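You operate a simulated robot arm through the tools that you are given. There is no shell and no other tool. Be economical: measure what you need, move in short steps, check, and stop when the job is done.

You run a simulated two-armed robot. Do the job below in one go: nothing can be reset, and whatever is moved stays where it is left.

JOB
Shut the white gate, then fill the pill loader, one pill a cell.
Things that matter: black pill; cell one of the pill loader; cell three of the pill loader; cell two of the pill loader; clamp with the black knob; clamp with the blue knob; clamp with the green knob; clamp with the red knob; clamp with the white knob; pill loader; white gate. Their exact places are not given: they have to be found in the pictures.

It is judged by the outcome, as a careful person would: the job done as asked, and still so three seconds after it is handed in. It fails if anything else is knocked over, pushed out of place, dropped, spilled or broken.

ROBOT AND FRAMES
Two 7-joint arms with two-finger parallel grippers on one trunk, on a base that drives. Base frame: it is fixed to the floor where the robot stands at the start and does not move with it; the origin is under the middle of the robot, x ahead of it, y to its left, z up; the surface under the hand at the start is at about z = 0.86. Lengths are in m, angles in degrees, forces in N, time in s.
The left shoulder is at the start at [0.05, 0.177, 1.179], the right one opposite. With the tool pointing down near the work surface each hand reaches from about 0.22 to 0.7 m from the robot's upright axis, wherever it stands, measured 20 degrees to its own side. Places, roughly: cell one of the pill loader [0.6, -0.1, 0.9]; cell three of the pill loader [0.6, -0.2, 0.9]; cell two of the pill loader [0.6, -0.1, 0.9]; clamp with the black knob [-0.9, -1.4, 0.9]; clamp with the blue knob [0.4, -0.5, 0.9]; clamp with the green knob [0, -1.4, 0.9]; clamp with the red knob [0.4, -0.3, 0.9]; clamp with the white knob [-0.4, -1.4, 0.9]; pill loader [0.6, -0.1, 0.9]; white gate [0.5, -0.1, 0.9]. Payload 3.43 kg a hand.
The TCP of each hand is the grasp point between the finger pads, 0.034 m short of the fingertips. In the tool frame z runs along the fingers and y along their closing line. Largest opening 0.128 m; finger width 0.024, thickness 0.012; the body of the gripper, 0.048 by 0.13 m, starts 0.096 m behind the TCP.
Orientation is told as [roll, pitch, yaw] about the base's x, y, z axes, in that order, counted from this pose: with the fingers straight down and closing along the base's y, the tool's x points along the base's -x, its y along +y and its z along -z.

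CONTROLS
- The arms move only by the tool move_arm. It takes "left_plan", "right_plan" or both (then of equal length, played together; a hand with none holds still); each is a list of rows, each a list of 7 numbers: the shift along the tool's x, y, z in m, then the turn, a rotation vector about the tool's x, y, z in degrees, then the gripper command, from -1 (fully open) to 1 (shut), values between in proportion. In form: [[dx, dy, dz, wx, wy, wz, fingers], ...]. A call has 1 to 20 rows; each row shifts and turns the commanded pose from where the row before left it, along the tool's axes as they then stand. A row lasts 0.2 s, in which the tool goes at most 0.05 m and 8.6 degrees; a call with a longer step from one row to the next is refused whole, and so is a gripper value outside its range. Where a pose cannot be reached the arm comes as near as it can. A force on the tool above 40 N (or 10 N above the force at the start of the call, whichever is more), or a blocked arm, ends the call early, and 0.2 s more pass. Each finger travels about 0.108 m/s and halts on what it meets, pressing with about 44 N; the grip force reading is that of the motor and also rises with nothing between the fingers. The clock runs only during rows and for 0.2 s after the last one: add rows that do not move to give the fingers time. The reply holds the time, the measured pose of the TCP, the force on the tool along the base axes, the opening and the grip force, in the units named above and with some noise, with the torque about the TCP (base axes, N m) and any sound that the robot's microphone picked up.
- Cameras (640 x 400 px; columns grow to the right, rows downward): "scene" is now at [0.1654, -0.0255, 1.3413]; the picture's right is [-0.33, -0.94, 0.00], its down [-0.53, 0.18, -0.83] and it looks along [0.78, -0.27, -0.56] (base axes); focal length 251 px, centre (320, 200). "left" rides on the left gripper at [0.076, 0.011, -0.16] in its tool frame; the picture's right is [-0.15, 0.99, 0.00], its down [-0.88, -0.13, -0.46] and it looks along [-0.45, -0.07, 0.89] (tool axes); focal length 234 px, centre (320, 200). "right" rides on the right gripper at [0.076, -0.011, -0.16] in its tool frame; the picture's right is [0.15, 0.99, 0.00], its down [-0.88, 0.13, -0.46] and it looks along [-0.45, 0.07, 0.89] (tool axes); focal length 234 px, centre (320, 200).
- capture(camera): a new picture of that camera. It takes no simulated time.
- move_column(by): slides the trunk up (or, below 0, down) by that many m; the arms and the scene camera ride with it, the base frame stays. It gives what a move gives, with no picture.
- base_move(legs): drives the robot by 1 to 6 legs, each [ahead, turn to the left] in m and degrees, along the robot's own axes; the way and the turn of a leg run together, so that a leg with both is an arc; at most 1.5 m and 180 degrees a leg. The arms and the cameras ride along, it lands a little off, and it stops where it bumps. It gives what a move gives.
- pan_tilt(pan, tilt): turns the head with the scene camera to pan (to the left, within 80 degrees either way) and tilt (down, from -29 to 69), counted from straight ahead of the robot. It gives what a move gives.
- probe_pixels(camera, pixels): there is no depth. For up to 12 entries [column, row, z] of the newest picture of that camera ("zoom" is the newest enlarged one), the place [x, y] in the base frame at which the ray of that pixel passes the height z, good to about 0.002 m, but the place of the scene camera against the robot may be out by one fixed shift of up to 0.012 m in any direction. It takes no simulated time.
- zoom(camera, box): a new picture of the part [left, top, right, bottom] of that camera's present view, enlarged. It takes no simulated time.
- job_done(): hands the job in; it is judged then, once.

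Keep the steps short. Do not move on a guess: measure, check each grasp and each placing, and mend mistakes. In all there are 80 turns and 78 pictures (those below and enlarged ones count). Leave the grippers open and the arms clear of the work at the hand-in unless told otherwise, and finish with a single line.

The tools are called after "Call:" as a command line: name --argument value ..., lists and objects as JSON in quotes. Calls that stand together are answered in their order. move_arm: Moves the arms, as the interface text tells. Its arguments: {"type":"object","properties":{"left_plan":{"type":"array","items":{"type":"array","items":{"type":"number"}}},"right_plan":{"type":"array","items":{"type":"array","items":{"type":"number"}}}},"required":[]} The other tools are called the same way: move_column (by) slides the trunk up or down; base_move (legs) drives the base; pan_tilt (pan, tilt) turns the head that bears the scene camera; capture (camera) takes a picture; probe_pixels (camera, pixels) gives the place at which the rays of pixels pass given heights; zoom (camera, box) takes an enlarged picture of a part of a camera's view; job_done () hands the job in.

At the start:

```text
time: 0.0
left_position: [0.483, 0.1074, 1.1435]
left_tcp_rot: [0.0, 0.1, -0.1]
left_ft_force: [-0.4, -0.1, 0.9]
left_wrist_torque: [-0.01, 0.0, -0.02]
left_opening: 0.128
left_gripper_force: 0.1
right_position: [0.3837, -0.3029, 1.141]
right_tcp_rot: [0.0, 0.0, 0.0]
right_ft_force: [-0.2, 0.3, -0.4]
right_wrist_torque: [0.02, 0.0, 0.02]
right_opening: 0.1281
right_gripper_force: 0.0
trunk travel left (down, up): [-0.35, 0.051]
robot x, y, heading: [0.0028, -0.0013, -0.0]
head pan, tilt: [-19.1, 34.3]
```

scene: 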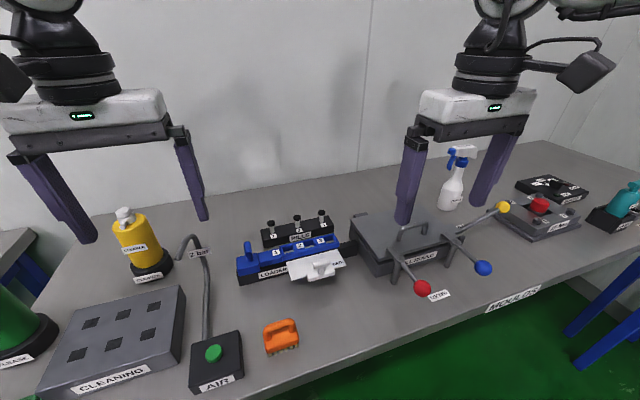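
right: 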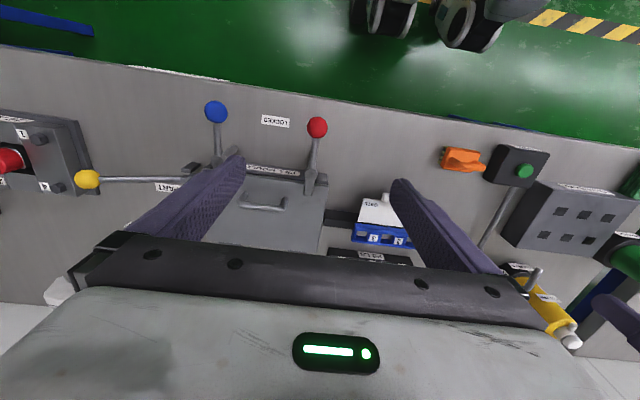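
left: 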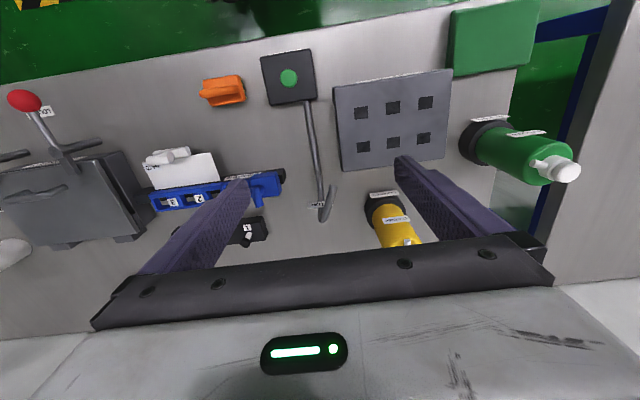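

I see the blue loader at about (290,258) with a white plate in front and a black rack with pins behind it. I'll zoom in on it first.

Call:
zoom --camera "scene" --box '[220, 200, 360, 290]'

Call:
zoom --camera "left" --box '[120, 130, 300, 250]'

Call:
zoom --camera "scene" --box '[340, 180, 540, 310]'

```text
4.44 times, centred on (290, 245) of scene
```

zoom: 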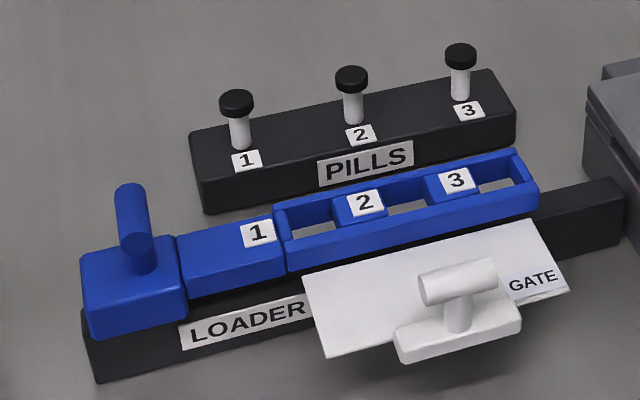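

```text
3.33 times, centred on (210, 190) of left
```

zoom: 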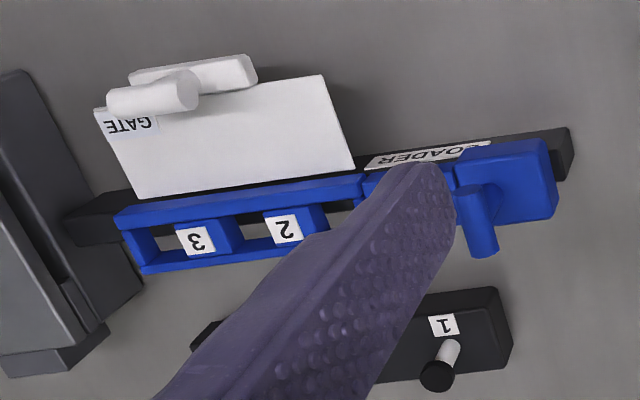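

```text
3.08 times, centred on (440, 245) of scene
```

zoom: 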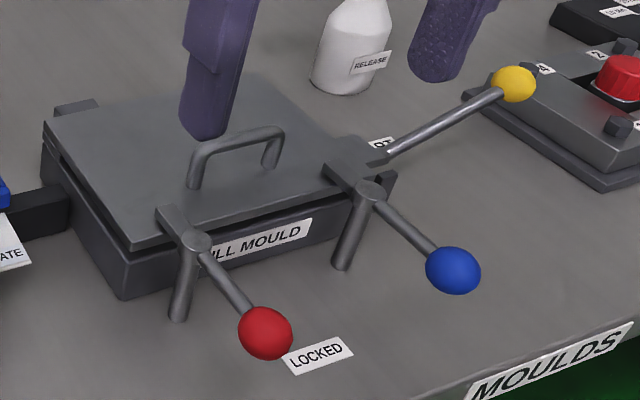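

Zooming in tighter on the pills and the cells.

Call:
zoom --camera "scene" --box '[258, 205, 338, 255]'

Call:
zoom --camera "scene" --box '[276, 230, 356, 280]'

```text
8.00 times, centred on (298, 230) of scene
```

zoom: 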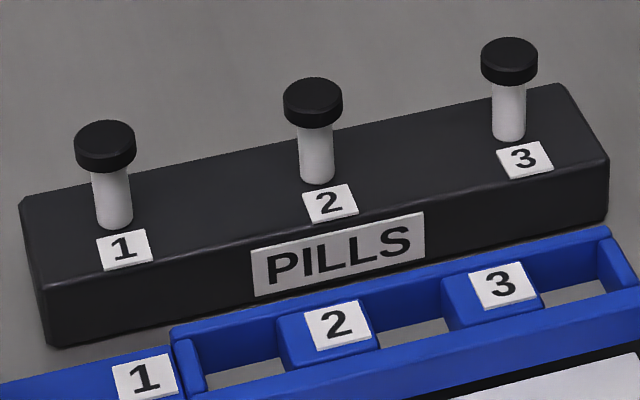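

```text
8.00 times, centred on (316, 255) of scene
```

zoom: 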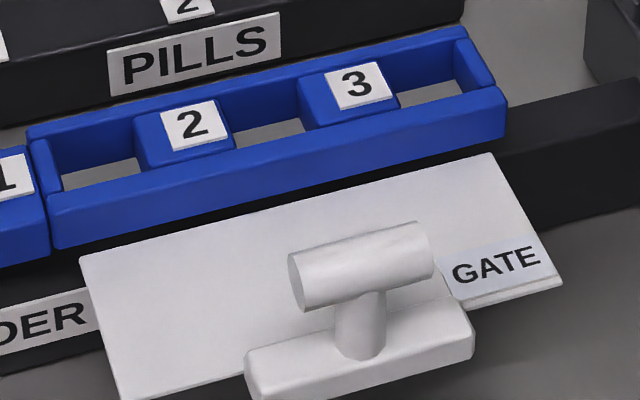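

The gate is a white plate with a T-handle lying in front of the blue loader. The pills have black heads, each on a white stem. I'll move the right hand forward and left at its present height, so its camera looks down on the loader with the fingers out of the way.

Call:
move_arm --right_plan '[[-0.035, 0.028, 0, 0, 0, 0, -1], [-0.035, 0.028, 0, 0, 0, 0, -1], [-0.035, 0.028, 0, 0, 0, 0, -1], [-0.035, 0.028, 0, 0, 0, 0, -1], [-0.035, 0.028, 0, 0, 0, 0, -1], [-0.035, 0.028, 0, 0, 0, 0, -1]]'

Call:
capture --camera "right"

Call:
capture --camera "scene"

```text
time: 1.4
left_position: [0.4826, 0.107, 1.1449]
left_tcp_rot: [0.0, 0.1, 0.0]
left_ft_force: [0.0, 0.4, 0.0]
left_wrist_torque: [-0.02, 0.01, 0.01]
left_opening: 0.1281
left_gripper_force: 0.0
right_position: [0.5083, -0.2066, 1.1419]
right_tcp_rot: [0.0, -0.1, -0.1]
right_ft_force: [-0.4, -0.7, 0.4]
right_wrist_torque: [0.01, -0.01, 0.02]
right_opening: 0.1282
right_gripper_force: 0.0
right hand out of reach, approached as far as the arm can: row 4, 5, 6
trunk travel left (down, up): [-0.35, 0.051]
robot x, y, heading: [-0.0, 0.0026, -0.0]
head pan, tilt: [-19.1, 34.3]
```

```text
69 pictures are left
```

right: 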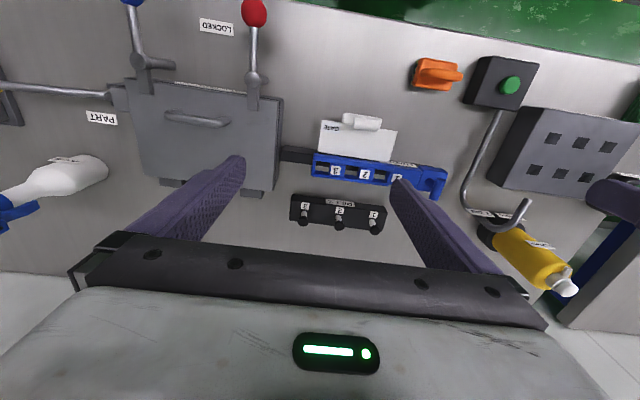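

```text
68 pictures are left
```

scene: 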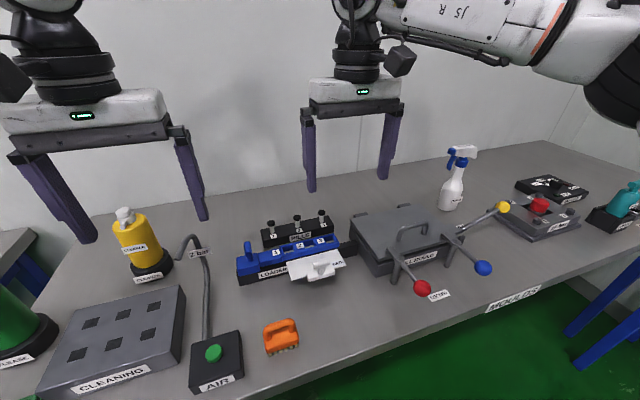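

The view is clear: gate at about (355,135), cells in row 170, pills in row 215. Zooming in there.

Call:
zoom --camera "right" --box '[270, 100, 460, 240]'

Call:
probe_pixels --camera "right" --pixels '[[305, 221, 0.92], [339, 223, 0.92], [374, 227, 0.92], [365, 123, 0.9], [320, 170, 0.9], [385, 178, 0.9], [440, 200, 0.86], [375, 100, 0.86]]'

```text
2.86 times, centred on (365, 170) of right
```

zoom: 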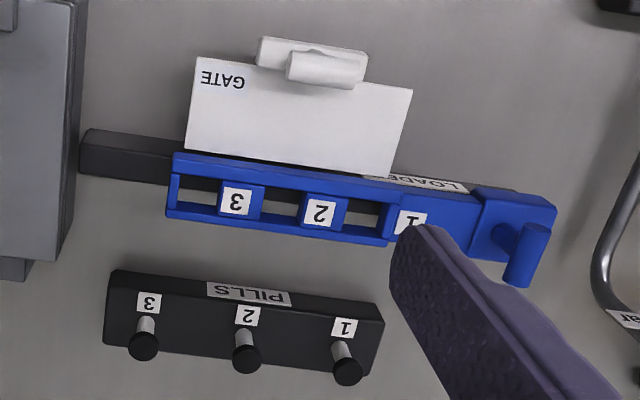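

```text
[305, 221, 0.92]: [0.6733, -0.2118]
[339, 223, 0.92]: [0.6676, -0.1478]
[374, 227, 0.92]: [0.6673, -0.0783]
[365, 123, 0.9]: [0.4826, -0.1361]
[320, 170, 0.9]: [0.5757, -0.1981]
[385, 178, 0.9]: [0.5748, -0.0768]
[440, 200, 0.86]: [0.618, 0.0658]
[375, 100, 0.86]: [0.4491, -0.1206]
```

The pills sit at the edge of reach, at x≈0.67. Before I drive ahead I'll check where the table's front edge is, since the base could bump it.

Call:
probe_pixels --camera "right" --pixels '[[400, 10, 0.86], [600, 65, 0.86], [200, 2, 0.86]]'

Call:
probe_pixels --camera "scene" --pixels '[[480, 312, 0.86], [380, 380, 0.86], [305, 352, 0.86]]'

Call:
pan_tilt --pan -8 --tilt 60

Call:
capture --camera "scene"

```text
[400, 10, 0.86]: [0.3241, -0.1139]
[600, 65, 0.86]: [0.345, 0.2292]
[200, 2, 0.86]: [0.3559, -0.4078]
```

```text
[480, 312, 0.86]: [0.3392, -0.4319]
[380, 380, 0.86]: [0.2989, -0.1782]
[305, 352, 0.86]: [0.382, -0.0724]
```

```text
time: 2.3
left_position: [0.4826, 0.1063, 1.144]
left_tcp_rot: [0.0, 0.0, 0.0]
left_ft_force: [0.8, 0.4, 0.3]
left_wrist_torque: [0.0, -0.01, -0.02]
left_opening: 0.1281
left_gripper_force: 0.0
right_position: [0.5079, -0.2077, 1.1407]
right_tcp_rot: [0.1, -0.2, 0.0]
right_ft_force: [0.9, 0.3, -0.1]
right_wrist_torque: [0.0, 0.0, 0.01]
right_opening: 0.128
right_gripper_force: 0.0
trunk travel left (down, up): [-0.35, 0.051]
robot x, y, heading: [0.0006, 0.002, 0.0]
head pan, tilt: [-8.0, 60.0]
```

```text
66 pictures are left
```

scene: 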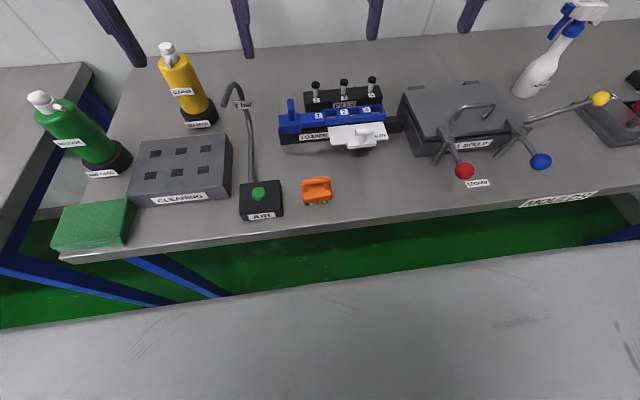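

Checking how far the robot's front (grey band below row ~275) is from the table edge.

Call:
probe_pixels --camera "scene" --pixels '[[320, 278, 0.3], [320, 278, 0.5], [320, 278, 0.8], [320, 232, 0.86], [320, 278, 1.0]]'

Call:
move_column --by -0.05

Call:
capture --camera "scene"

```text
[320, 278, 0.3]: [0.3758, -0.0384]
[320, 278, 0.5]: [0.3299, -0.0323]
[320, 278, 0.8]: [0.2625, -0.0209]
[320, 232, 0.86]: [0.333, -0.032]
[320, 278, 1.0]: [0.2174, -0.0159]
```

```text
time: 3.2
left_position: [0.4824, 0.106, 1.095]
left_tcp_rot: [0.0, 0.0, -0.1]
left_ft_force: [-0.1, 0.2, -0.2]
left_wrist_torque: [0.0, -0.07, -0.01]
left_opening: 0.1278
left_gripper_force: 0.1
right_position: [0.5093, -0.2074, 1.091]
right_tcp_rot: [0.0, 0.0, 0.0]
right_ft_force: [-0.2, 0.0, -0.1]
right_wrist_torque: [-0.01, -0.05, 0.02]
right_opening: 0.1282
right_gripper_force: 0.0
trunk travel left (down, up): [-0.3, 0.101]
robot x, y, heading: [-0.0029, -0.0001, -0.0]
head pan, tilt: [-8.0, 60.0]
```

```text
65 pictures are left
```

scene: 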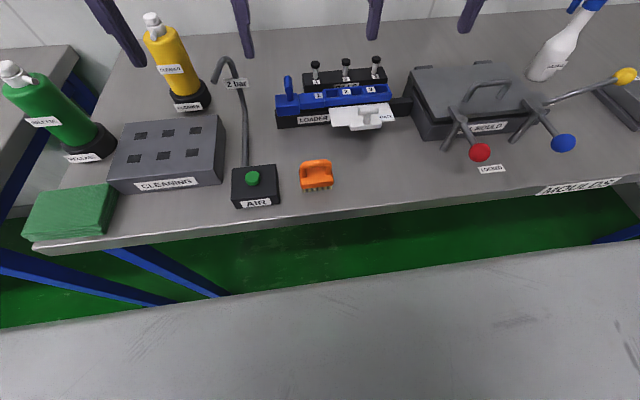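

I'll ease forward 0.06 m; the hands are above everything (fingertips ~1.06).

Call:
base_move --legs '[[0.06, 0]]'

Call:
capture --camera "scene"

Call:
capture --camera "right"

```text
time: 4.2
left_position: [0.5436, 0.1083, 1.0941]
left_tcp_rot: [0.0, 0.0, 0.1]
left_ft_force: [0.2, -0.2, -0.4]
left_wrist_torque: [0.03, 0.05, 0.01]
left_opening: 0.1282
left_gripper_force: 0.0
right_position: [0.5694, -0.2063, 1.0911]
right_tcp_rot: [0.0, 0.1, 0.0]
right_ft_force: [-0.3, -0.4, 0.1]
right_wrist_torque: [0.0, 0.05, 0.0]
right_opening: 0.1279
right_gripper_force: 0.1
trunk travel left (down, up): [-0.3, 0.101]
robot x, y, heading: [0.0595, -0.0011, -0.1]
head pan, tilt: [-8.0, 60.0]
```

```text
64 pictures are left
```

scene: 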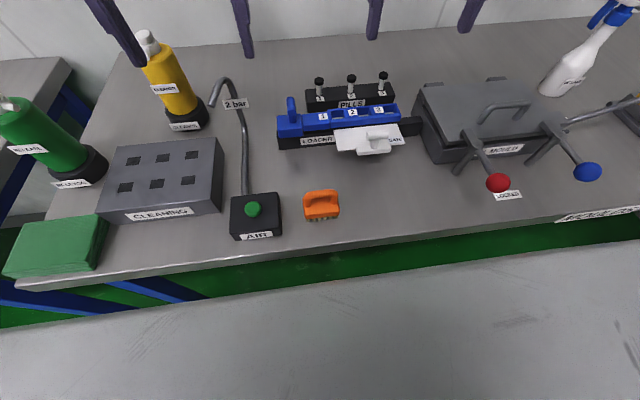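

```text
63 pictures are left
```

right: 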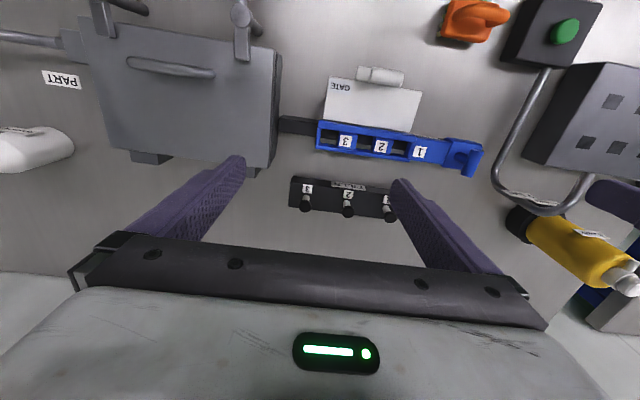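

No bump. Zooming into the right camera here, then I'll shift the hand sideways for a second view to find the heights.

Call:
zoom --camera "right" --box '[270, 50, 490, 220]'

Call:
probe_pixels --camera "zoom" --pixels '[[320, 200, 0.86], [320, 200, 0.96]]'

Call:
move_arm --right_plan '[[0, 0.03, 0, 0, 0, 0, -1], [0, 0.03, 0, 0, 0, 0, -1], [0, 0.03, 0, 0, 0, 0, -1], [0, 0, 0, 0, 0, 0, -1]]'

Call:
zoom --camera "right" --box '[200, 50, 420, 220]'

Call:
probe_pixels --camera "zoom" --pixels '[[320, 200, 0.86], [320, 200, 0.96]]'

```text
2.35 times, centred on (380, 135) of right
```

zoom: 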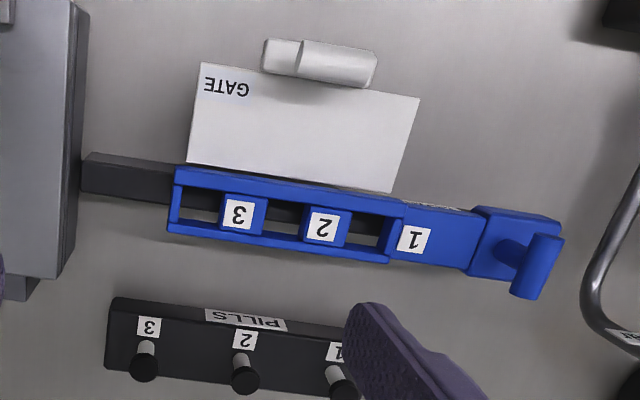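

```text
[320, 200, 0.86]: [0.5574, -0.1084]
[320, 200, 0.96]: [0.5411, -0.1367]
```

```text
time: 5.2
left_position: [0.543, 0.1062, 1.0947]
left_tcp_rot: [-0.1, 0.0, 0.1]
left_ft_force: [0.6, -0.5, -0.2]
left_wrist_torque: [0.0, -0.01, -0.01]
left_opening: 0.1281
left_gripper_force: 0.1
right_position: [0.5359, -0.1636, 1.0786]
right_tcp_rot: [0.1, -0.2, 0.0]
right_ft_force: [-0.2, 0.3, -0.4]
right_wrist_torque: [0.0, 0.0, -0.02]
right_opening: 0.128
right_gripper_force: 0.2
right hand out of reach, approached as far as the arm can: row 1, 2, 3
trunk travel left (down, up): [-0.3, 0.101]
robot x, y, heading: [0.0603, -0.0044, 0.2]
head pan, tilt: [-8.0, 60.0]
```

```text
2.35 times, centred on (310, 135) of right
```

zoom: 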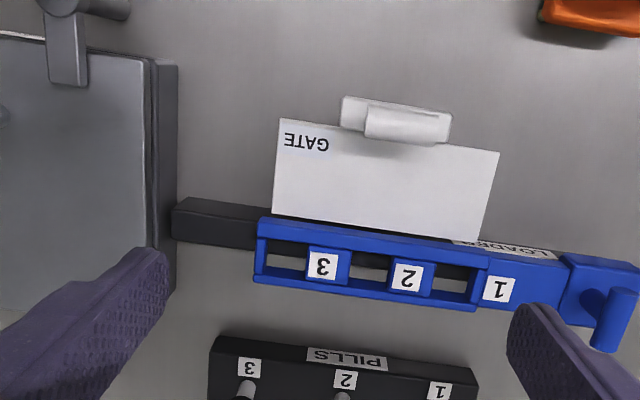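

```text
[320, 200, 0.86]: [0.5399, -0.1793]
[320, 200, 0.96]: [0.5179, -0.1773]
```

Triangulated from the two wrist views: the loader's label face is at z≈0.925, and the cells are near x≈0.56, y≈-0.095/-0.145/-0.195. Next I'll cross-check against a scene close-up to get the gate and pill heights.

Call:
zoom --camera "scene" --box '[270, 60, 430, 160]'

Call:
probe_pixels --camera "scene" --pixels '[[320, 200, 0.86], [320, 200, 0.96], [350, 110, 0.86], [350, 110, 0.96]]'

```text
4.00 times, centred on (350, 110) of scene
```

zoom: 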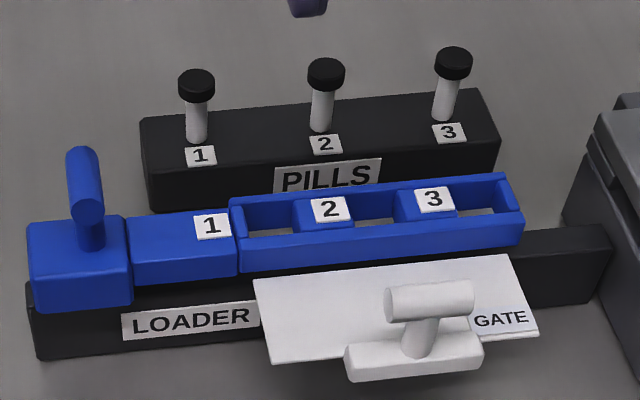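

```text
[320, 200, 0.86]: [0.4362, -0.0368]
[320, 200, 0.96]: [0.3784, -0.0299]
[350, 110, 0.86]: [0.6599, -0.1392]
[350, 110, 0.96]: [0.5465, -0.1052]
```

Call:
probe_pixels --camera "zoom" --pixels '[[434, 199, 0.925], [330, 209, 0.925], [211, 226, 0.925], [197, 77, 0.94], [197, 77, 0.96], [326, 66, 0.94], [326, 66, 0.96], [453, 54, 0.94], [453, 54, 0.96], [255, 280, 0.88], [511, 255, 0.88], [272, 363, 0.88]]'

Call:
probe_pixels --camera "zoom" --pixels '[[538, 333, 0.88], [538, 333, 0.9], [272, 363, 0.9], [430, 302, 0.9], [430, 302, 0.92], [345, 350, 0.88], [482, 340, 0.88], [255, 280, 0.9], [197, 140, 0.9], [197, 140, 0.92], [320, 128, 0.9], [445, 118, 0.9]]'

```text
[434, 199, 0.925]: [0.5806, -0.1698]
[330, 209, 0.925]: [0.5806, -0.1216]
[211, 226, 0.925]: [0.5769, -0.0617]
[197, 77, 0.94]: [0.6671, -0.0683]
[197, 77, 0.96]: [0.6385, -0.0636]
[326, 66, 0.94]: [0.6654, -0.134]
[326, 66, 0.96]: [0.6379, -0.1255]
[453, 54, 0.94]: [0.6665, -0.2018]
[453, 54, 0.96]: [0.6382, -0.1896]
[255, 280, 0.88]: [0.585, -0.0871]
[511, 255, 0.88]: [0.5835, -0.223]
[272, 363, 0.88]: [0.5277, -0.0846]
```

```text
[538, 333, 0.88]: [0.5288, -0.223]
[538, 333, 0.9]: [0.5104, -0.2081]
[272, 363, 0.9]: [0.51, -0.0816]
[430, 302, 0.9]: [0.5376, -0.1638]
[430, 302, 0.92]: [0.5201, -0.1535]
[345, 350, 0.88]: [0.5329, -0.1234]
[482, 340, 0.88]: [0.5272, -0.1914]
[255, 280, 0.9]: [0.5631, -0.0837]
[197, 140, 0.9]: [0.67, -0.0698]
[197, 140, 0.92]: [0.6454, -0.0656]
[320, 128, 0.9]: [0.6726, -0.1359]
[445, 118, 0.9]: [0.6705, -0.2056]
```

Measurements so far (wrist views, scene view offset removed):
- Gate plate at z≈0.915.
- Gate T-bar at about (0.478, -0.139, 0.943).
- Pill heads at x≈0.674, y≈-0.073/-0.143/-0.213, top at z≈0.925.

Next I'll bring the right hand above the T-bar with the fingers half open and check it before going down.

Call:
move_arm --right_plan '[[0.03, 0, 0.01, 0, 0, 0, -0.1], [0.03, 0, 0.01, 0, 0, 0, -0.1], [0, 0, 0.01, 0, 0, 0, -0.1], [0, 0, 0, 0, 0, 0, -0.1]]'

```text
time: 6.2
left_position: [0.5438, 0.1066, 1.0942]
left_tcp_rot: [0.1, 0.0, -0.1]
left_ft_force: [0.5, -0.6, 0.2]
left_wrist_torque: [-0.02, 0.0, -0.02]
left_opening: 0.128
left_gripper_force: 0.0
right_position: [0.4772, -0.1633, 1.0487]
right_tcp_rot: [-0.1, -0.1, 0.0]
right_ft_force: [-0.1, 0.2, 0.1]
right_wrist_torque: [-0.01, 0.0, 0.0]
right_opening: 0.0703
right_gripper_force: 0.0
trunk travel left (down, up): [-0.3, 0.101]
robot x, y, heading: [0.0593, -0.0022, 0.0]
head pan, tilt: [-8.0, 60.0]
```

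Call:
move_arm --right_plan '[[0, 0.024, 0, 0, 0, 0, -0.1], [0, 0, 0.03, 0, 0, 0, -0.1], [0, 0, 0.02, 0, 0, 0, -0.1], [0, 0, 0, 0, 0, 0, -0.1]]'

Call:
zoom --camera "scene" --box '[290, 60, 450, 160]'

Call:
capture --camera "right"

```text
time: 7.2
left_position: [0.5445, 0.1073, 1.0949]
left_tcp_rot: [0.0, 0.0, -0.1]
left_ft_force: [0.7, 0.1, 0.8]
left_wrist_torque: [-0.02, 0.01, -0.01]
left_opening: 0.1281
left_gripper_force: 0.0
right_position: [0.4798, -0.1397, 0.9975]
right_tcp_rot: [0.0, -0.1, 0.0]
right_ft_force: [-0.2, -0.3, -0.2]
right_wrist_torque: [0.0, 0.02, 0.02]
right_opening: 0.0704
right_gripper_force: 0.1
trunk travel left (down, up): [-0.3, 0.101]
robot x, y, heading: [0.0642, -0.0034, -0.1]
head pan, tilt: [-8.0, 60.0]
```

```text
4.00 times, centred on (370, 110) of scene
```

zoom: 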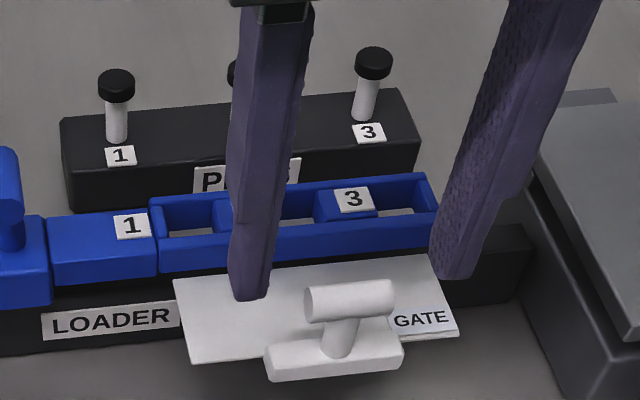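

```text
58 pictures are left
```

right: 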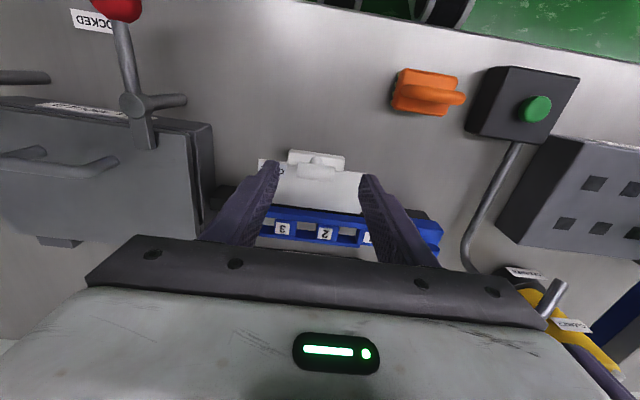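

The fingertips now give a known point. I'll probe them to measure the scene camera's offset, plus new points on the T-bar from the wrist camera.

Call:
probe_pixels --camera "zoom" --pixels '[[250, 298, 0.9635], [456, 277, 0.9635], [350, 298, 0.943], [350, 298, 0.96]]'

Call:
zoom --camera "right" --box '[240, 140, 400, 240]'

```text
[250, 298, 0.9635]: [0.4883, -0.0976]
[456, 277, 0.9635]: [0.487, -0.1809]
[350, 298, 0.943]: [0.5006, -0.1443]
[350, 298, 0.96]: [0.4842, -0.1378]
```

```text
4.00 times, centred on (320, 190) of right
```

zoom: 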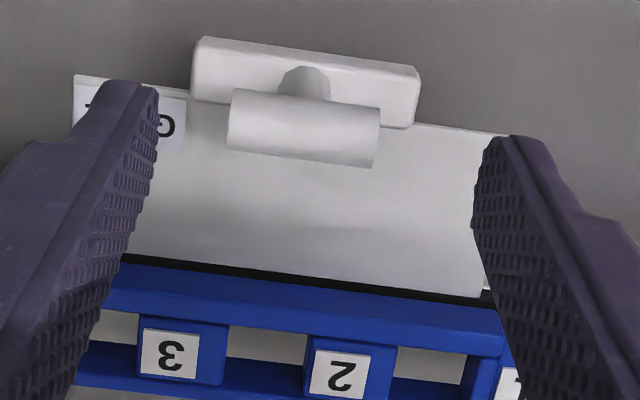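

The offset agrees (about 0.019 m in x). The bar centre is at about (0.479, -0.142, 0.946). I'll go down 0.03 m so the fingertips straddle its ends above the base block, then close.

Call:
move_arm --right_plan '[[0, -0.002, 0.015, 0, 0, 0, -0.1], [0, 0, 0.015, 0, 0, 0, -0.1], [0, 0, 0, 0, 0, 0, -0.1]]'

Call:
zoom --camera "scene" --box '[320, 80, 420, 150]'

```text
time: 8.0
left_position: [0.5431, 0.1076, 1.095]
left_tcp_rot: [0.0, 0.0, 0.0]
left_ft_force: [0.2, 0.1, 1.3]
left_wrist_torque: [-0.01, -0.05, -0.01]
left_opening: 0.1282
left_gripper_force: 0.1
right_position: [0.4797, -0.1415, 0.9689]
right_tcp_rot: [0.0, -0.1, 0.0]
right_ft_force: [0.1, -1.0, 0.1]
right_wrist_torque: [0.04, 0.01, -0.02]
right_opening: 0.0707
right_gripper_force: 0.1
trunk travel left (down, up): [-0.3, 0.101]
robot x, y, heading: [0.0607, -0.0013, -0.1]
head pan, tilt: [-8.0, 60.0]
```

```text
5.71 times, centred on (370, 115) of scene
```

zoom: 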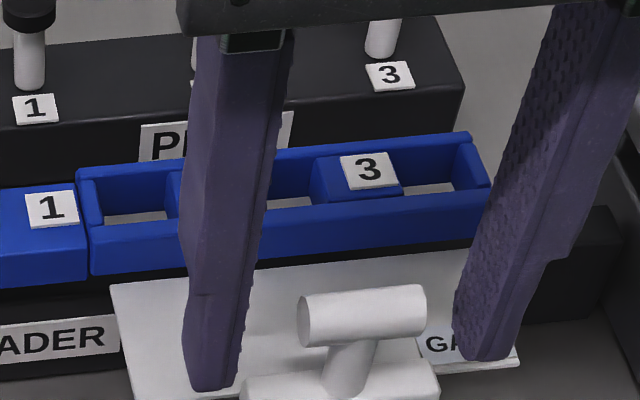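

Fingers straddle the bar. Closing.

Call:
move_arm --right_plan '[[0, 0, 0, 0, 0, 0, 0.5], [0, 0, 0, 0, 0, 0, 1], [0, 0, 0, 0, 0, 0, 1]]'

Call:
zoom --camera "scene" --box '[320, 80, 420, 150]'

```text
time: 8.8
left_position: [0.5425, 0.1055, 1.0942]
left_tcp_rot: [0.1, 0.0, 0.0]
left_ft_force: [-0.5, -0.4, 0.0]
left_wrist_torque: [0.0, 0.02, -0.01]
left_opening: 0.128
left_gripper_force: 0.1
right_position: [0.4803, -0.1438, 0.9676]
right_tcp_rot: [-0.2, -0.1, -0.1]
right_ft_force: [0.7, -15.8, 2.7]
right_wrist_torque: [-0.41, -0.01, -0.05]
right_opening: 0.0325
right_gripper_force: 45.1
trunk travel left (down, up): [-0.3, 0.101]
robot x, y, heading: [0.0601, -0.0021, -0.2]
head pan, tilt: [-8.0, 60.0]
```

```text
5.71 times, centred on (370, 115) of scene
```

zoom: 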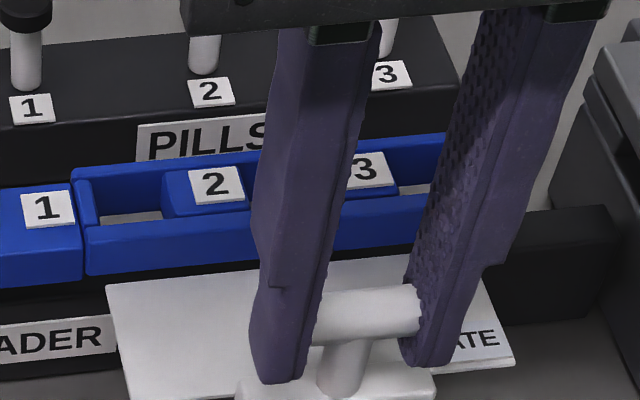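

Gripped (0.0325 m). The sideways reading of -16 N says I'm about 2 mm off, so I'll ease -y slightly and slide forward in small steps, watching the force.

Call:
move_arm --right_plan '[[0, -0.002, 0, 0, 0, 0, 1], [-0.008, 0, 0, 0, 0, 0, 1], [-0.008, 0, 0, 0, 0, 0, 1], [0, 0, 0, 0, 0, 0, 1]]'

```text
time: 9.8
left_position: [0.5441, 0.1049, 1.0941]
left_tcp_rot: [0.1, 0.0, 0.0]
left_ft_force: [0.4, 0.8, 0.5]
left_wrist_torque: [0.04, -0.01, -0.01]
left_opening: 0.1282
left_gripper_force: 0.1
right_position: [0.4949, -0.1437, 0.9677]
right_tcp_rot: [0.0, 0.0, -0.1]
right_ft_force: [0.8, -14.5, 2.6]
right_wrist_torque: [-0.2, 0.0, 0.03]
right_opening: 0.0322
right_gripper_force: 44.9
trunk travel left (down, up): [-0.3, 0.101]
robot x, y, heading: [0.0613, -0.003, -0.2]
head pan, tilt: [-8.0, 60.0]
```

It slides freely. Going on in small steps.

Call:
move_arm --right_plan '[[-0.008, -0.003, 0, 0, 0, 0, 1], [-0.008, 0, 0, 0, 0, 0, 1], [-0.008, 0, 0, 0, 0, 0, 1], [0, 0, 0, 0, 0, 0, 1]]'

Call:
zoom --camera "scene" --box '[300, 70, 420, 150]'

```text
time: 10.8
left_position: [0.5412, 0.1065, 1.0962]
left_tcp_rot: [0.0, -0.3, 0.0]
left_ft_force: [-0.2, -0.6, 0.5]
left_wrist_torque: [0.01, 0.03, -0.02]
left_opening: 0.1276
left_gripper_force: 0.2
right_position: [0.5135, -0.1446, 0.9685]
right_tcp_rot: [0.1, 0.4, 0.2]
right_ft_force: [-27.9, -1.5, 3.1]
right_wrist_torque: [-0.11, 0.22, 0.14]
right_opening: 0.0325
right_gripper_force: 45.3
trunk travel left (down, up): [-0.3, 0.101]
robot x, y, heading: [0.0582, -0.0016, -0.1]
head pan, tilt: [-8.0, 60.0]
```

```text
5.00 times, centred on (360, 110) of scene
```

zoom: 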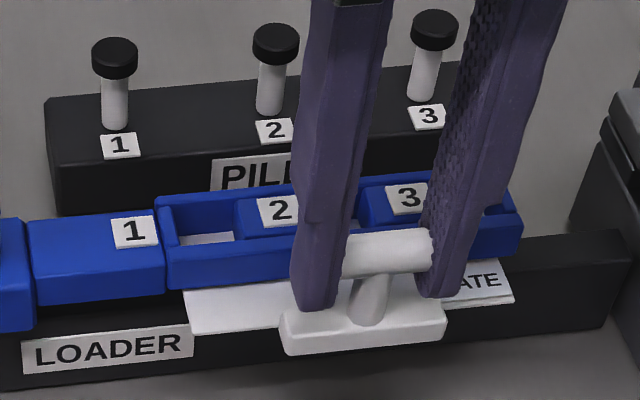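

At x=0.5135 it resists with 28 N. I need to know whether that's the end stop or a snag, so I'll look closely at the cells.

Call:
zoom --camera "scene" --box '[325, 100, 375, 132]'

Call:
zoom --camera "right" --box '[230, 130, 430, 260]'

```text
12.50 times, centred on (350, 116) of scene
```

zoom: 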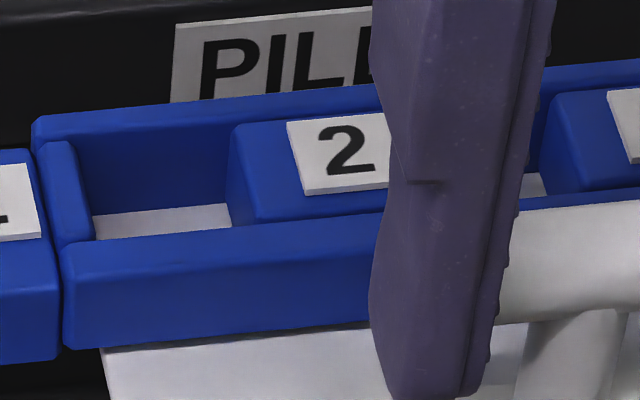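

```text
3.08 times, centred on (330, 195) of right
```

zoom: 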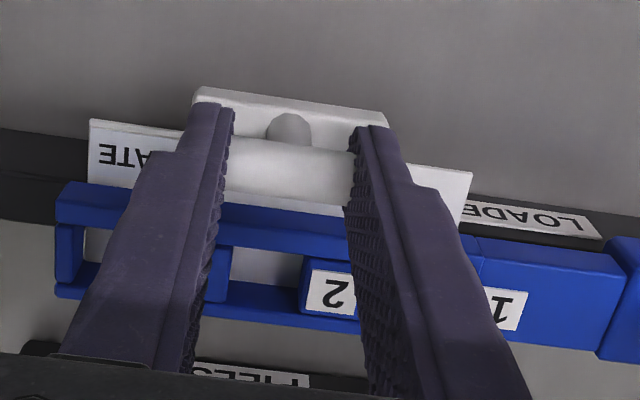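

The cell floors now look white, where the grey table showed before, so the plate is under them. I'll press a little more to check this is the end stop.

Call:
move_arm --right_plan '[[-0.003, 0, 0, 0, 0, 0, 1], [-0.003, 0, 0, 0, 0, 0, 1], [0, 0, 0, 0, 0, 0, 1]]'

```text
time: 11.6
left_position: [0.5407, 0.1066, 1.0952]
left_tcp_rot: [0.0, -0.3, 0.0]
left_ft_force: [-0.3, 0.1, 1.0]
left_wrist_torque: [-0.03, -0.04, 0.04]
left_opening: 0.1278
left_gripper_force: 0.0
right_position: [0.5182, -0.144, 0.9676]
right_tcp_rot: [0.1, 0.7, 0.3]
right_ft_force: [-35.7, 1.7, -4.4]
right_wrist_torque: [-0.04, 0.65, 0.0]
right_opening: 0.0323
right_gripper_force: 45.0
trunk travel left (down, up): [-0.3, 0.101]
robot x, y, heading: [0.0602, -0.0018, -0.0]
head pan, tilt: [-8.0, 60.0]
```

Call:
zoom --camera "scene" --box '[300, 70, 420, 150]'

```text
5.00 times, centred on (360, 110) of scene
```

zoom: 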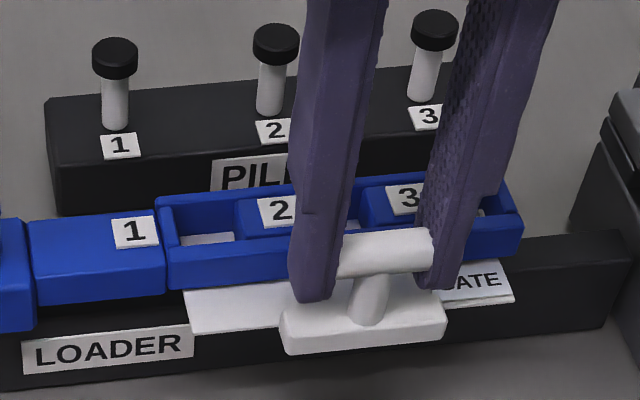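

The gate stayed at the same pixels and only the fingers slipped along the bar, so it is at its end stop: shut. I'll open the fingers, release the press and go straight up.

Call:
move_arm --right_plan '[[0.003, 0, 0, 0, 0, 0, 0.3], [0, 0, 0, 0, 0, 0, -0.1], [0, 0, 0, 0, 0, 0, -0.1], [0, 0, -0.03, 0, 0, 0, -0.1], [0, 0, -0.03, 0, 0, 0, -0.1], [0, 0, -0.01, 0, 0, 0, -0.1]]'

Call:
zoom --camera "scene" --box '[260, 60, 420, 160]'

Call:
zoom --camera "right" --box '[200, 120, 420, 260]'

```text
time: 13.0
left_position: [0.5435, 0.107, 1.0942]
left_tcp_rot: [0.0, 0.0, 0.1]
left_ft_force: [0.5, 0.0, 0.2]
left_wrist_torque: [-0.01, 0.01, -0.01]
left_opening: 0.1285
left_gripper_force: 0.0
right_position: [0.5204, -0.1451, 1.037]
right_tcp_rot: [0.2, 0.0, 0.0]
right_ft_force: [1.0, 0.0, 0.2]
right_wrist_torque: [0.05, 0.05, 0.01]
right_opening: 0.0704
right_gripper_force: 0.0
trunk travel left (down, up): [-0.3, 0.101]
robot x, y, heading: [0.0605, 0.0027, -0.1]
head pan, tilt: [-8.0, 60.0]
```

```text
4.00 times, centred on (340, 110) of scene
```

zoom: 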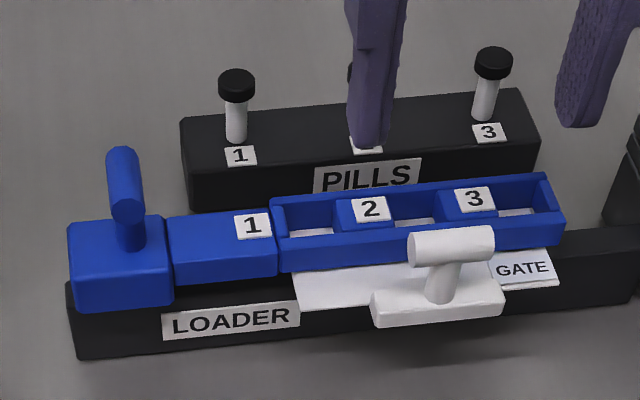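

```text
2.86 times, centred on (310, 190) of right
```

zoom: 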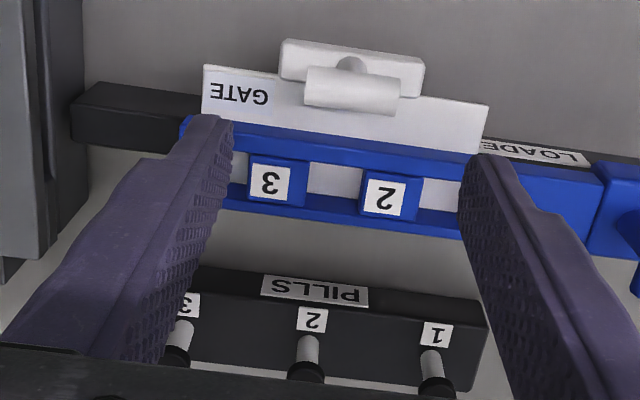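

The gate is shut and white floors show in every cell. The cell centres come out at x≈0.559, y≈-0.096/-0.145/-0.195, and each opening is about 22x24 mm against pill heads of about 19 mm.

Next I'll raise the trunk for better reach at the pills.

Call:
move_column --by 0.08

Call:
move_arm --right_plan '[[-0.03, -0.01, 0.03, 0, 0, 0, -0.4], [-0.03, -0.01, 0.03, 0, 0, 0, -0.4], [-0.03, -0.02, 0.03, 0, 0, 0, -0.4], [-0.03, -0.02, 0.02, 0, 0, 0, -0.4], [-0.03, -0.006, 0.0, 0, 0, 0, -0.4], [0, 0, 0, 0, 0, 0, -0.4]]'

```text
time: 14.2
left_position: [0.5435, 0.1074, 1.1741]
left_tcp_rot: [0.0, 0.1, 0.0]
left_ft_force: [0.4, 0.1, 0.3]
left_wrist_torque: [-0.01, 0.01, 0.0]
left_opening: 0.128
left_gripper_force: 0.0
right_position: [0.5223, -0.1451, 1.1164]
right_tcp_rot: [0.1, 0.0, 0.1]
right_ft_force: [-0.6, -1.1, -0.5]
right_wrist_torque: [0.01, -0.01, -0.01]
right_opening: 0.0703
right_gripper_force: 0.1
trunk travel left (down, up): [-0.38, 0.021]
robot x, y, heading: [0.0573, -0.0015, -0.1]
head pan, tilt: [-8.0, 60.0]
```

```text
time: 15.6
left_position: [0.5435, 0.1069, 1.1736]
left_tcp_rot: [0.0, 0.0, 0.0]
left_ft_force: [-0.2, 1.0, -0.8]
left_wrist_torque: [0.0, 0.0, -0.02]
left_opening: 0.1281
left_gripper_force: 0.1
right_position: [0.6171, -0.2521, 1.0139]
right_tcp_rot: [0.0, -0.2, 0.0]
right_ft_force: [-0.4, 0.1, 0.2]
right_wrist_torque: [-0.05, 0.0, -0.01]
right_opening: 0.0896
right_gripper_force: 0.1
right hand out of reach, approached as far as the arm can: row 1, 2, 3, 4, 5
trunk travel left (down, up): [-0.38, 0.021]
robot x, y, heading: [0.0622, -0.0013, 0.1]
head pan, tilt: [-8.0, 60.0]
```

Still short of reach at this height. I'll pull the hand back, then look down at the gap before driving closer.

Call:
move_arm --right_plan '[[0.03, 0.02, -0.015, 0, 0, 0, -0.4], [0.03, 0.03, -0.015, 0, 0, 0, -0.4], [0.03, 0.03, 0, 0, 0, 0, -0.4], [0.03, 0.03, 0, 0, 0, 0, -0.4], [0, 0, 0, 0, 0, 0, -0.4]]'

Call:
pan_tilt --pan -8 --tilt 69

Call:
capture --camera "scene"

```text
time: 16.8
left_position: [0.5428, 0.1062, 1.1739]
left_tcp_rot: [0.0, -0.1, 0.0]
left_ft_force: [-0.6, 0.1, 0.3]
left_wrist_torque: [0.0, 0.01, 0.02]
left_opening: 0.1281
left_gripper_force: 0.0
right_position: [0.5, -0.1415, 1.0467]
right_tcp_rot: [0.1, 0.0, 0.0]
right_ft_force: [0.2, -0.3, 0.6]
right_wrist_torque: [-0.03, 0.02, 0.0]
right_opening: 0.0896
right_gripper_force: 0.0
trunk travel left (down, up): [-0.38, 0.021]
robot x, y, heading: [0.0625, 0.0004, 0.1]
head pan, tilt: [-8.0, 60.0]
```

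```text
time: 17.5
left_position: [0.5436, 0.1076, 1.1748]
left_tcp_rot: [-0.1, 0.0, 0.1]
left_ft_force: [-0.4, -0.1, -0.7]
left_wrist_torque: [0.03, 0.0, 0.03]
left_opening: 0.1279
left_gripper_force: 0.0
right_position: [0.4987, -0.1416, 1.046]
right_tcp_rot: [-0.1, -0.1, 0.0]
right_ft_force: [0.8, -0.7, -0.4]
right_wrist_torque: [0.03, 0.01, 0.02]
right_opening: 0.0896
right_gripper_force: 0.1
trunk travel left (down, up): [-0.38, 0.021]
robot x, y, heading: [0.0599, 0.0013, 0.1]
head pan, tilt: [-8.0, 68.8]
```

```text
48 pictures are left
```

scene: 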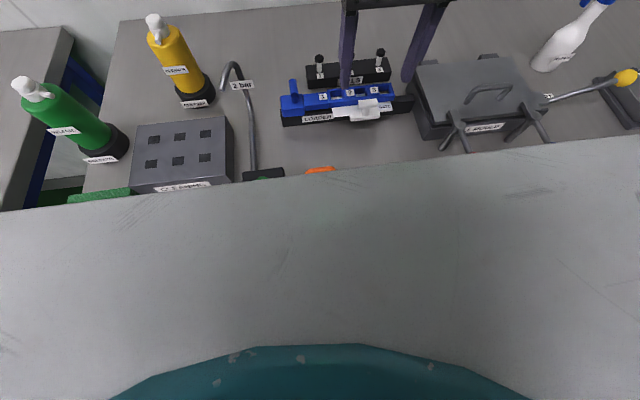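

The grey surface is the robot's own chest plate, well above the table. The hands are clear, so I'll drive ahead 0.08 m.

Call:
base_move --legs '[[0.08, 0]]'

Call:
pan_tilt --pan -14 --tilt 58

Call:
capture --camera "scene"

```text
time: 18.5
left_position: [0.6243, 0.1083, 1.1735]
left_tcp_rot: [0.0, 0.0, 0.1]
left_ft_force: [-0.1, 0.6, 0.1]
left_wrist_torque: [0.01, 0.01, -0.02]
left_opening: 0.128
left_gripper_force: 0.0
right_position: [0.5796, -0.1403, 1.0455]
right_tcp_rot: [0.0, 0.1, 0.1]
right_ft_force: [0.3, 0.3, 0.1]
right_wrist_torque: [0.04, 0.05, 0.01]
right_opening: 0.0896
right_gripper_force: 0.0
trunk travel left (down, up): [-0.38, 0.021]
robot x, y, heading: [0.1384, 0.0009, 0.1]
head pan, tilt: [-8.0, 68.8]
```

```text
time: 19.2
left_position: [0.6229, 0.1076, 1.1741]
left_tcp_rot: [0.0, 0.0, 0.1]
left_ft_force: [0.4, -0.1, -0.3]
left_wrist_torque: [-0.02, 0.01, 0.02]
left_opening: 0.1281
left_gripper_force: 0.0
right_position: [0.5781, -0.1417, 1.0468]
right_tcp_rot: [0.0, 0.0, 0.0]
right_ft_force: [0.2, -1.2, 0.1]
right_wrist_torque: [0.05, -0.02, 0.0]
right_opening: 0.0894
right_gripper_force: 0.1
trunk travel left (down, up): [-0.38, 0.021]
robot x, y, heading: [0.1384, 0.0034, 0.2]
head pan, tilt: [-14.0, 58.0]
```

```text
47 pictures are left
```

scene: 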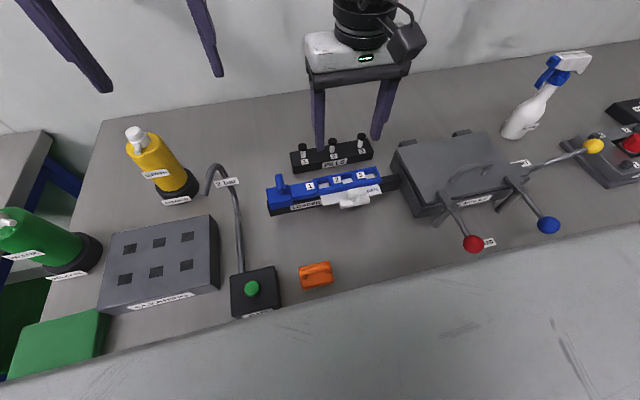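

No bump. Moving above pill 3 (0.674, -0.213), fingers at about 0.05 opening and tips ~0.04 above the head.

Call:
move_arm --right_plan '[[-0.024, -0.018, 0, 0, 0, 0, 0.2], [-0.024, -0.018, 0, 0, 0, 0, 0.2], [-0.024, -0.018, 0.015, 0, 0, 0, 0.2], [-0.024, -0.018, 0.02, 0, 0, 0, 0.2], [0, 0, 0.01, 0, 0, 0, 0.2], [0, 0, 0, 0, 0, 0, 0.2]]'

Call:
zoom --camera "scene" --box '[310, 110, 410, 180]'

Call:
zoom --camera "right" --box '[240, 150, 400, 260]'

```text
time: 20.6
left_position: [0.6234, 0.1071, 1.1745]
left_tcp_rot: [0.0, 0.0, 0.2]
left_ft_force: [-0.3, -0.6, 0.4]
left_wrist_torque: [-0.05, 0.03, 0.02]
left_opening: 0.1283
left_gripper_force: 0.0
right_position: [0.6724, -0.2151, 1.0027]
right_tcp_rot: [0.1, -0.2, 0.1]
right_ft_force: [-0.4, 0.4, -0.4]
right_wrist_torque: [0.03, -0.01, -0.03]
right_opening: 0.051
right_gripper_force: 0.0
right hand out of reach, approached as far as the arm can: row 4
trunk travel left (down, up): [-0.38, 0.021]
robot x, y, heading: [0.142, 0.0017, 0.1]
head pan, tilt: [-14.0, 58.0]
```

```text
5.71 times, centred on (360, 145) of scene
```

zoom: 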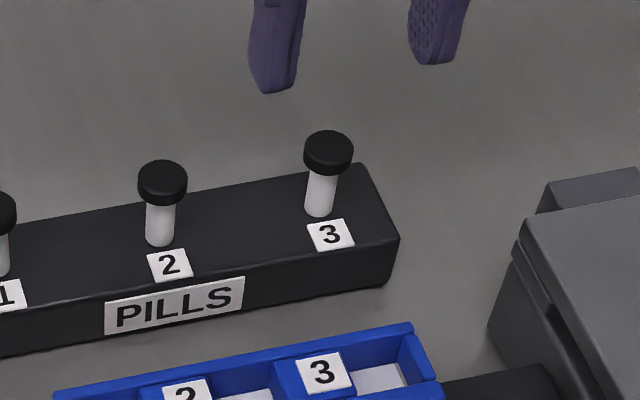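

```text
3.64 times, centred on (320, 205) of right
```

zoom: 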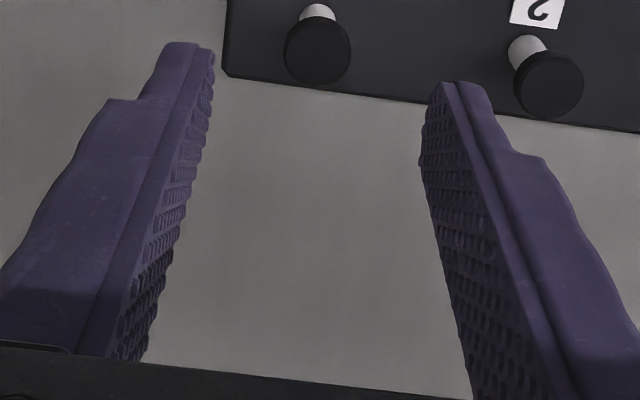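

Pill 3 confirmed at about (0.675, -0.2145). I'll lower until the tips are near head height and look.

Call:
move_arm --right_plan '[[-0.0025, 0.0005, 0.015, 0, 0, 0, 0.2], [0, 0, 0.015, 0, 0, 0, 0.2], [0, 0, 0.005, 0, 0, 0, 0.2], [0, 0, 0, 0, 0, 0, 0.2]]'

Call:
zoom --camera "scene" --box '[330, 115, 400, 165]'

Call:
zoom --camera "right" --box '[260, 140, 380, 220]'

```text
time: 21.6
left_position: [0.623, 0.1069, 1.1744]
left_tcp_rot: [0.0, -0.1, 0.1]
left_ft_force: [-0.6, -0.5, -0.1]
left_wrist_torque: [0.02, 0.0, 0.01]
left_opening: 0.1278
left_gripper_force: 0.0
right_position: [0.6648, -0.2202, 0.9708]
right_tcp_rot: [0.2, -0.2, 0.1]
right_ft_force: [-0.1, -1.5, -0.4]
right_wrist_torque: [0.03, -0.01, 0.0]
right_opening: 0.0512
right_gripper_force: 0.0
right hand out of reach, approached as far as the arm can: row 1, 2
trunk travel left (down, up): [-0.38, 0.021]
robot x, y, heading: [0.1417, -0.0004, 0.1]
head pan, tilt: [-14.0, 58.0]
```

```text
8.00 times, centred on (365, 140) of scene
```

zoom: 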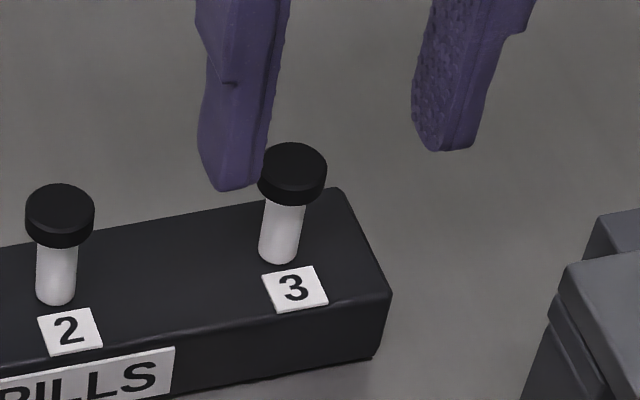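

```text
5.00 times, centred on (320, 180) of right
```

zoom: 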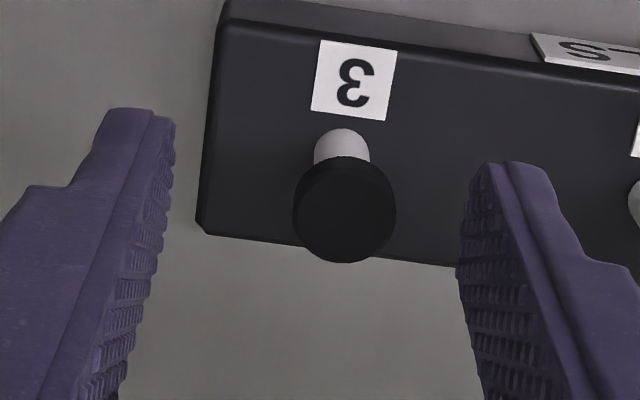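

The arm is at its limit here. I'll test whether it reaches forward at this height, with small steps.

Call:
move_arm --right_plan '[[-0.005, 0.003, 0, 0, 0, 0, 0.2], [-0.005, 0.0025, 0, 0, 0, 0, 0.2], [0, 0, 0, 0, 0, 0, 0.2]]'

```text
time: 22.4
left_position: [0.6227, 0.1072, 1.1743]
left_tcp_rot: [0.0, -0.1, 0.0]
left_ft_force: [0.3, 0.0, -0.4]
left_wrist_torque: [-0.04, 0.0, 0.01]
left_opening: 0.1277
left_gripper_force: 0.0
right_position: [0.6662, -0.2231, 0.9737]
right_tcp_rot: [0.1, -0.1, 0.1]
right_ft_force: [0.6, -0.4, 0.1]
right_wrist_torque: [0.01, -0.02, -0.02]
right_opening: 0.051
right_gripper_force: 0.1
right hand out of reach, approached as far as the arm can: row 1, 2
trunk travel left (down, up): [-0.38, 0.021]
robot x, y, heading: [0.1343, -0.0026, -0.0]
head pan, tilt: [-14.0, 58.0]
```

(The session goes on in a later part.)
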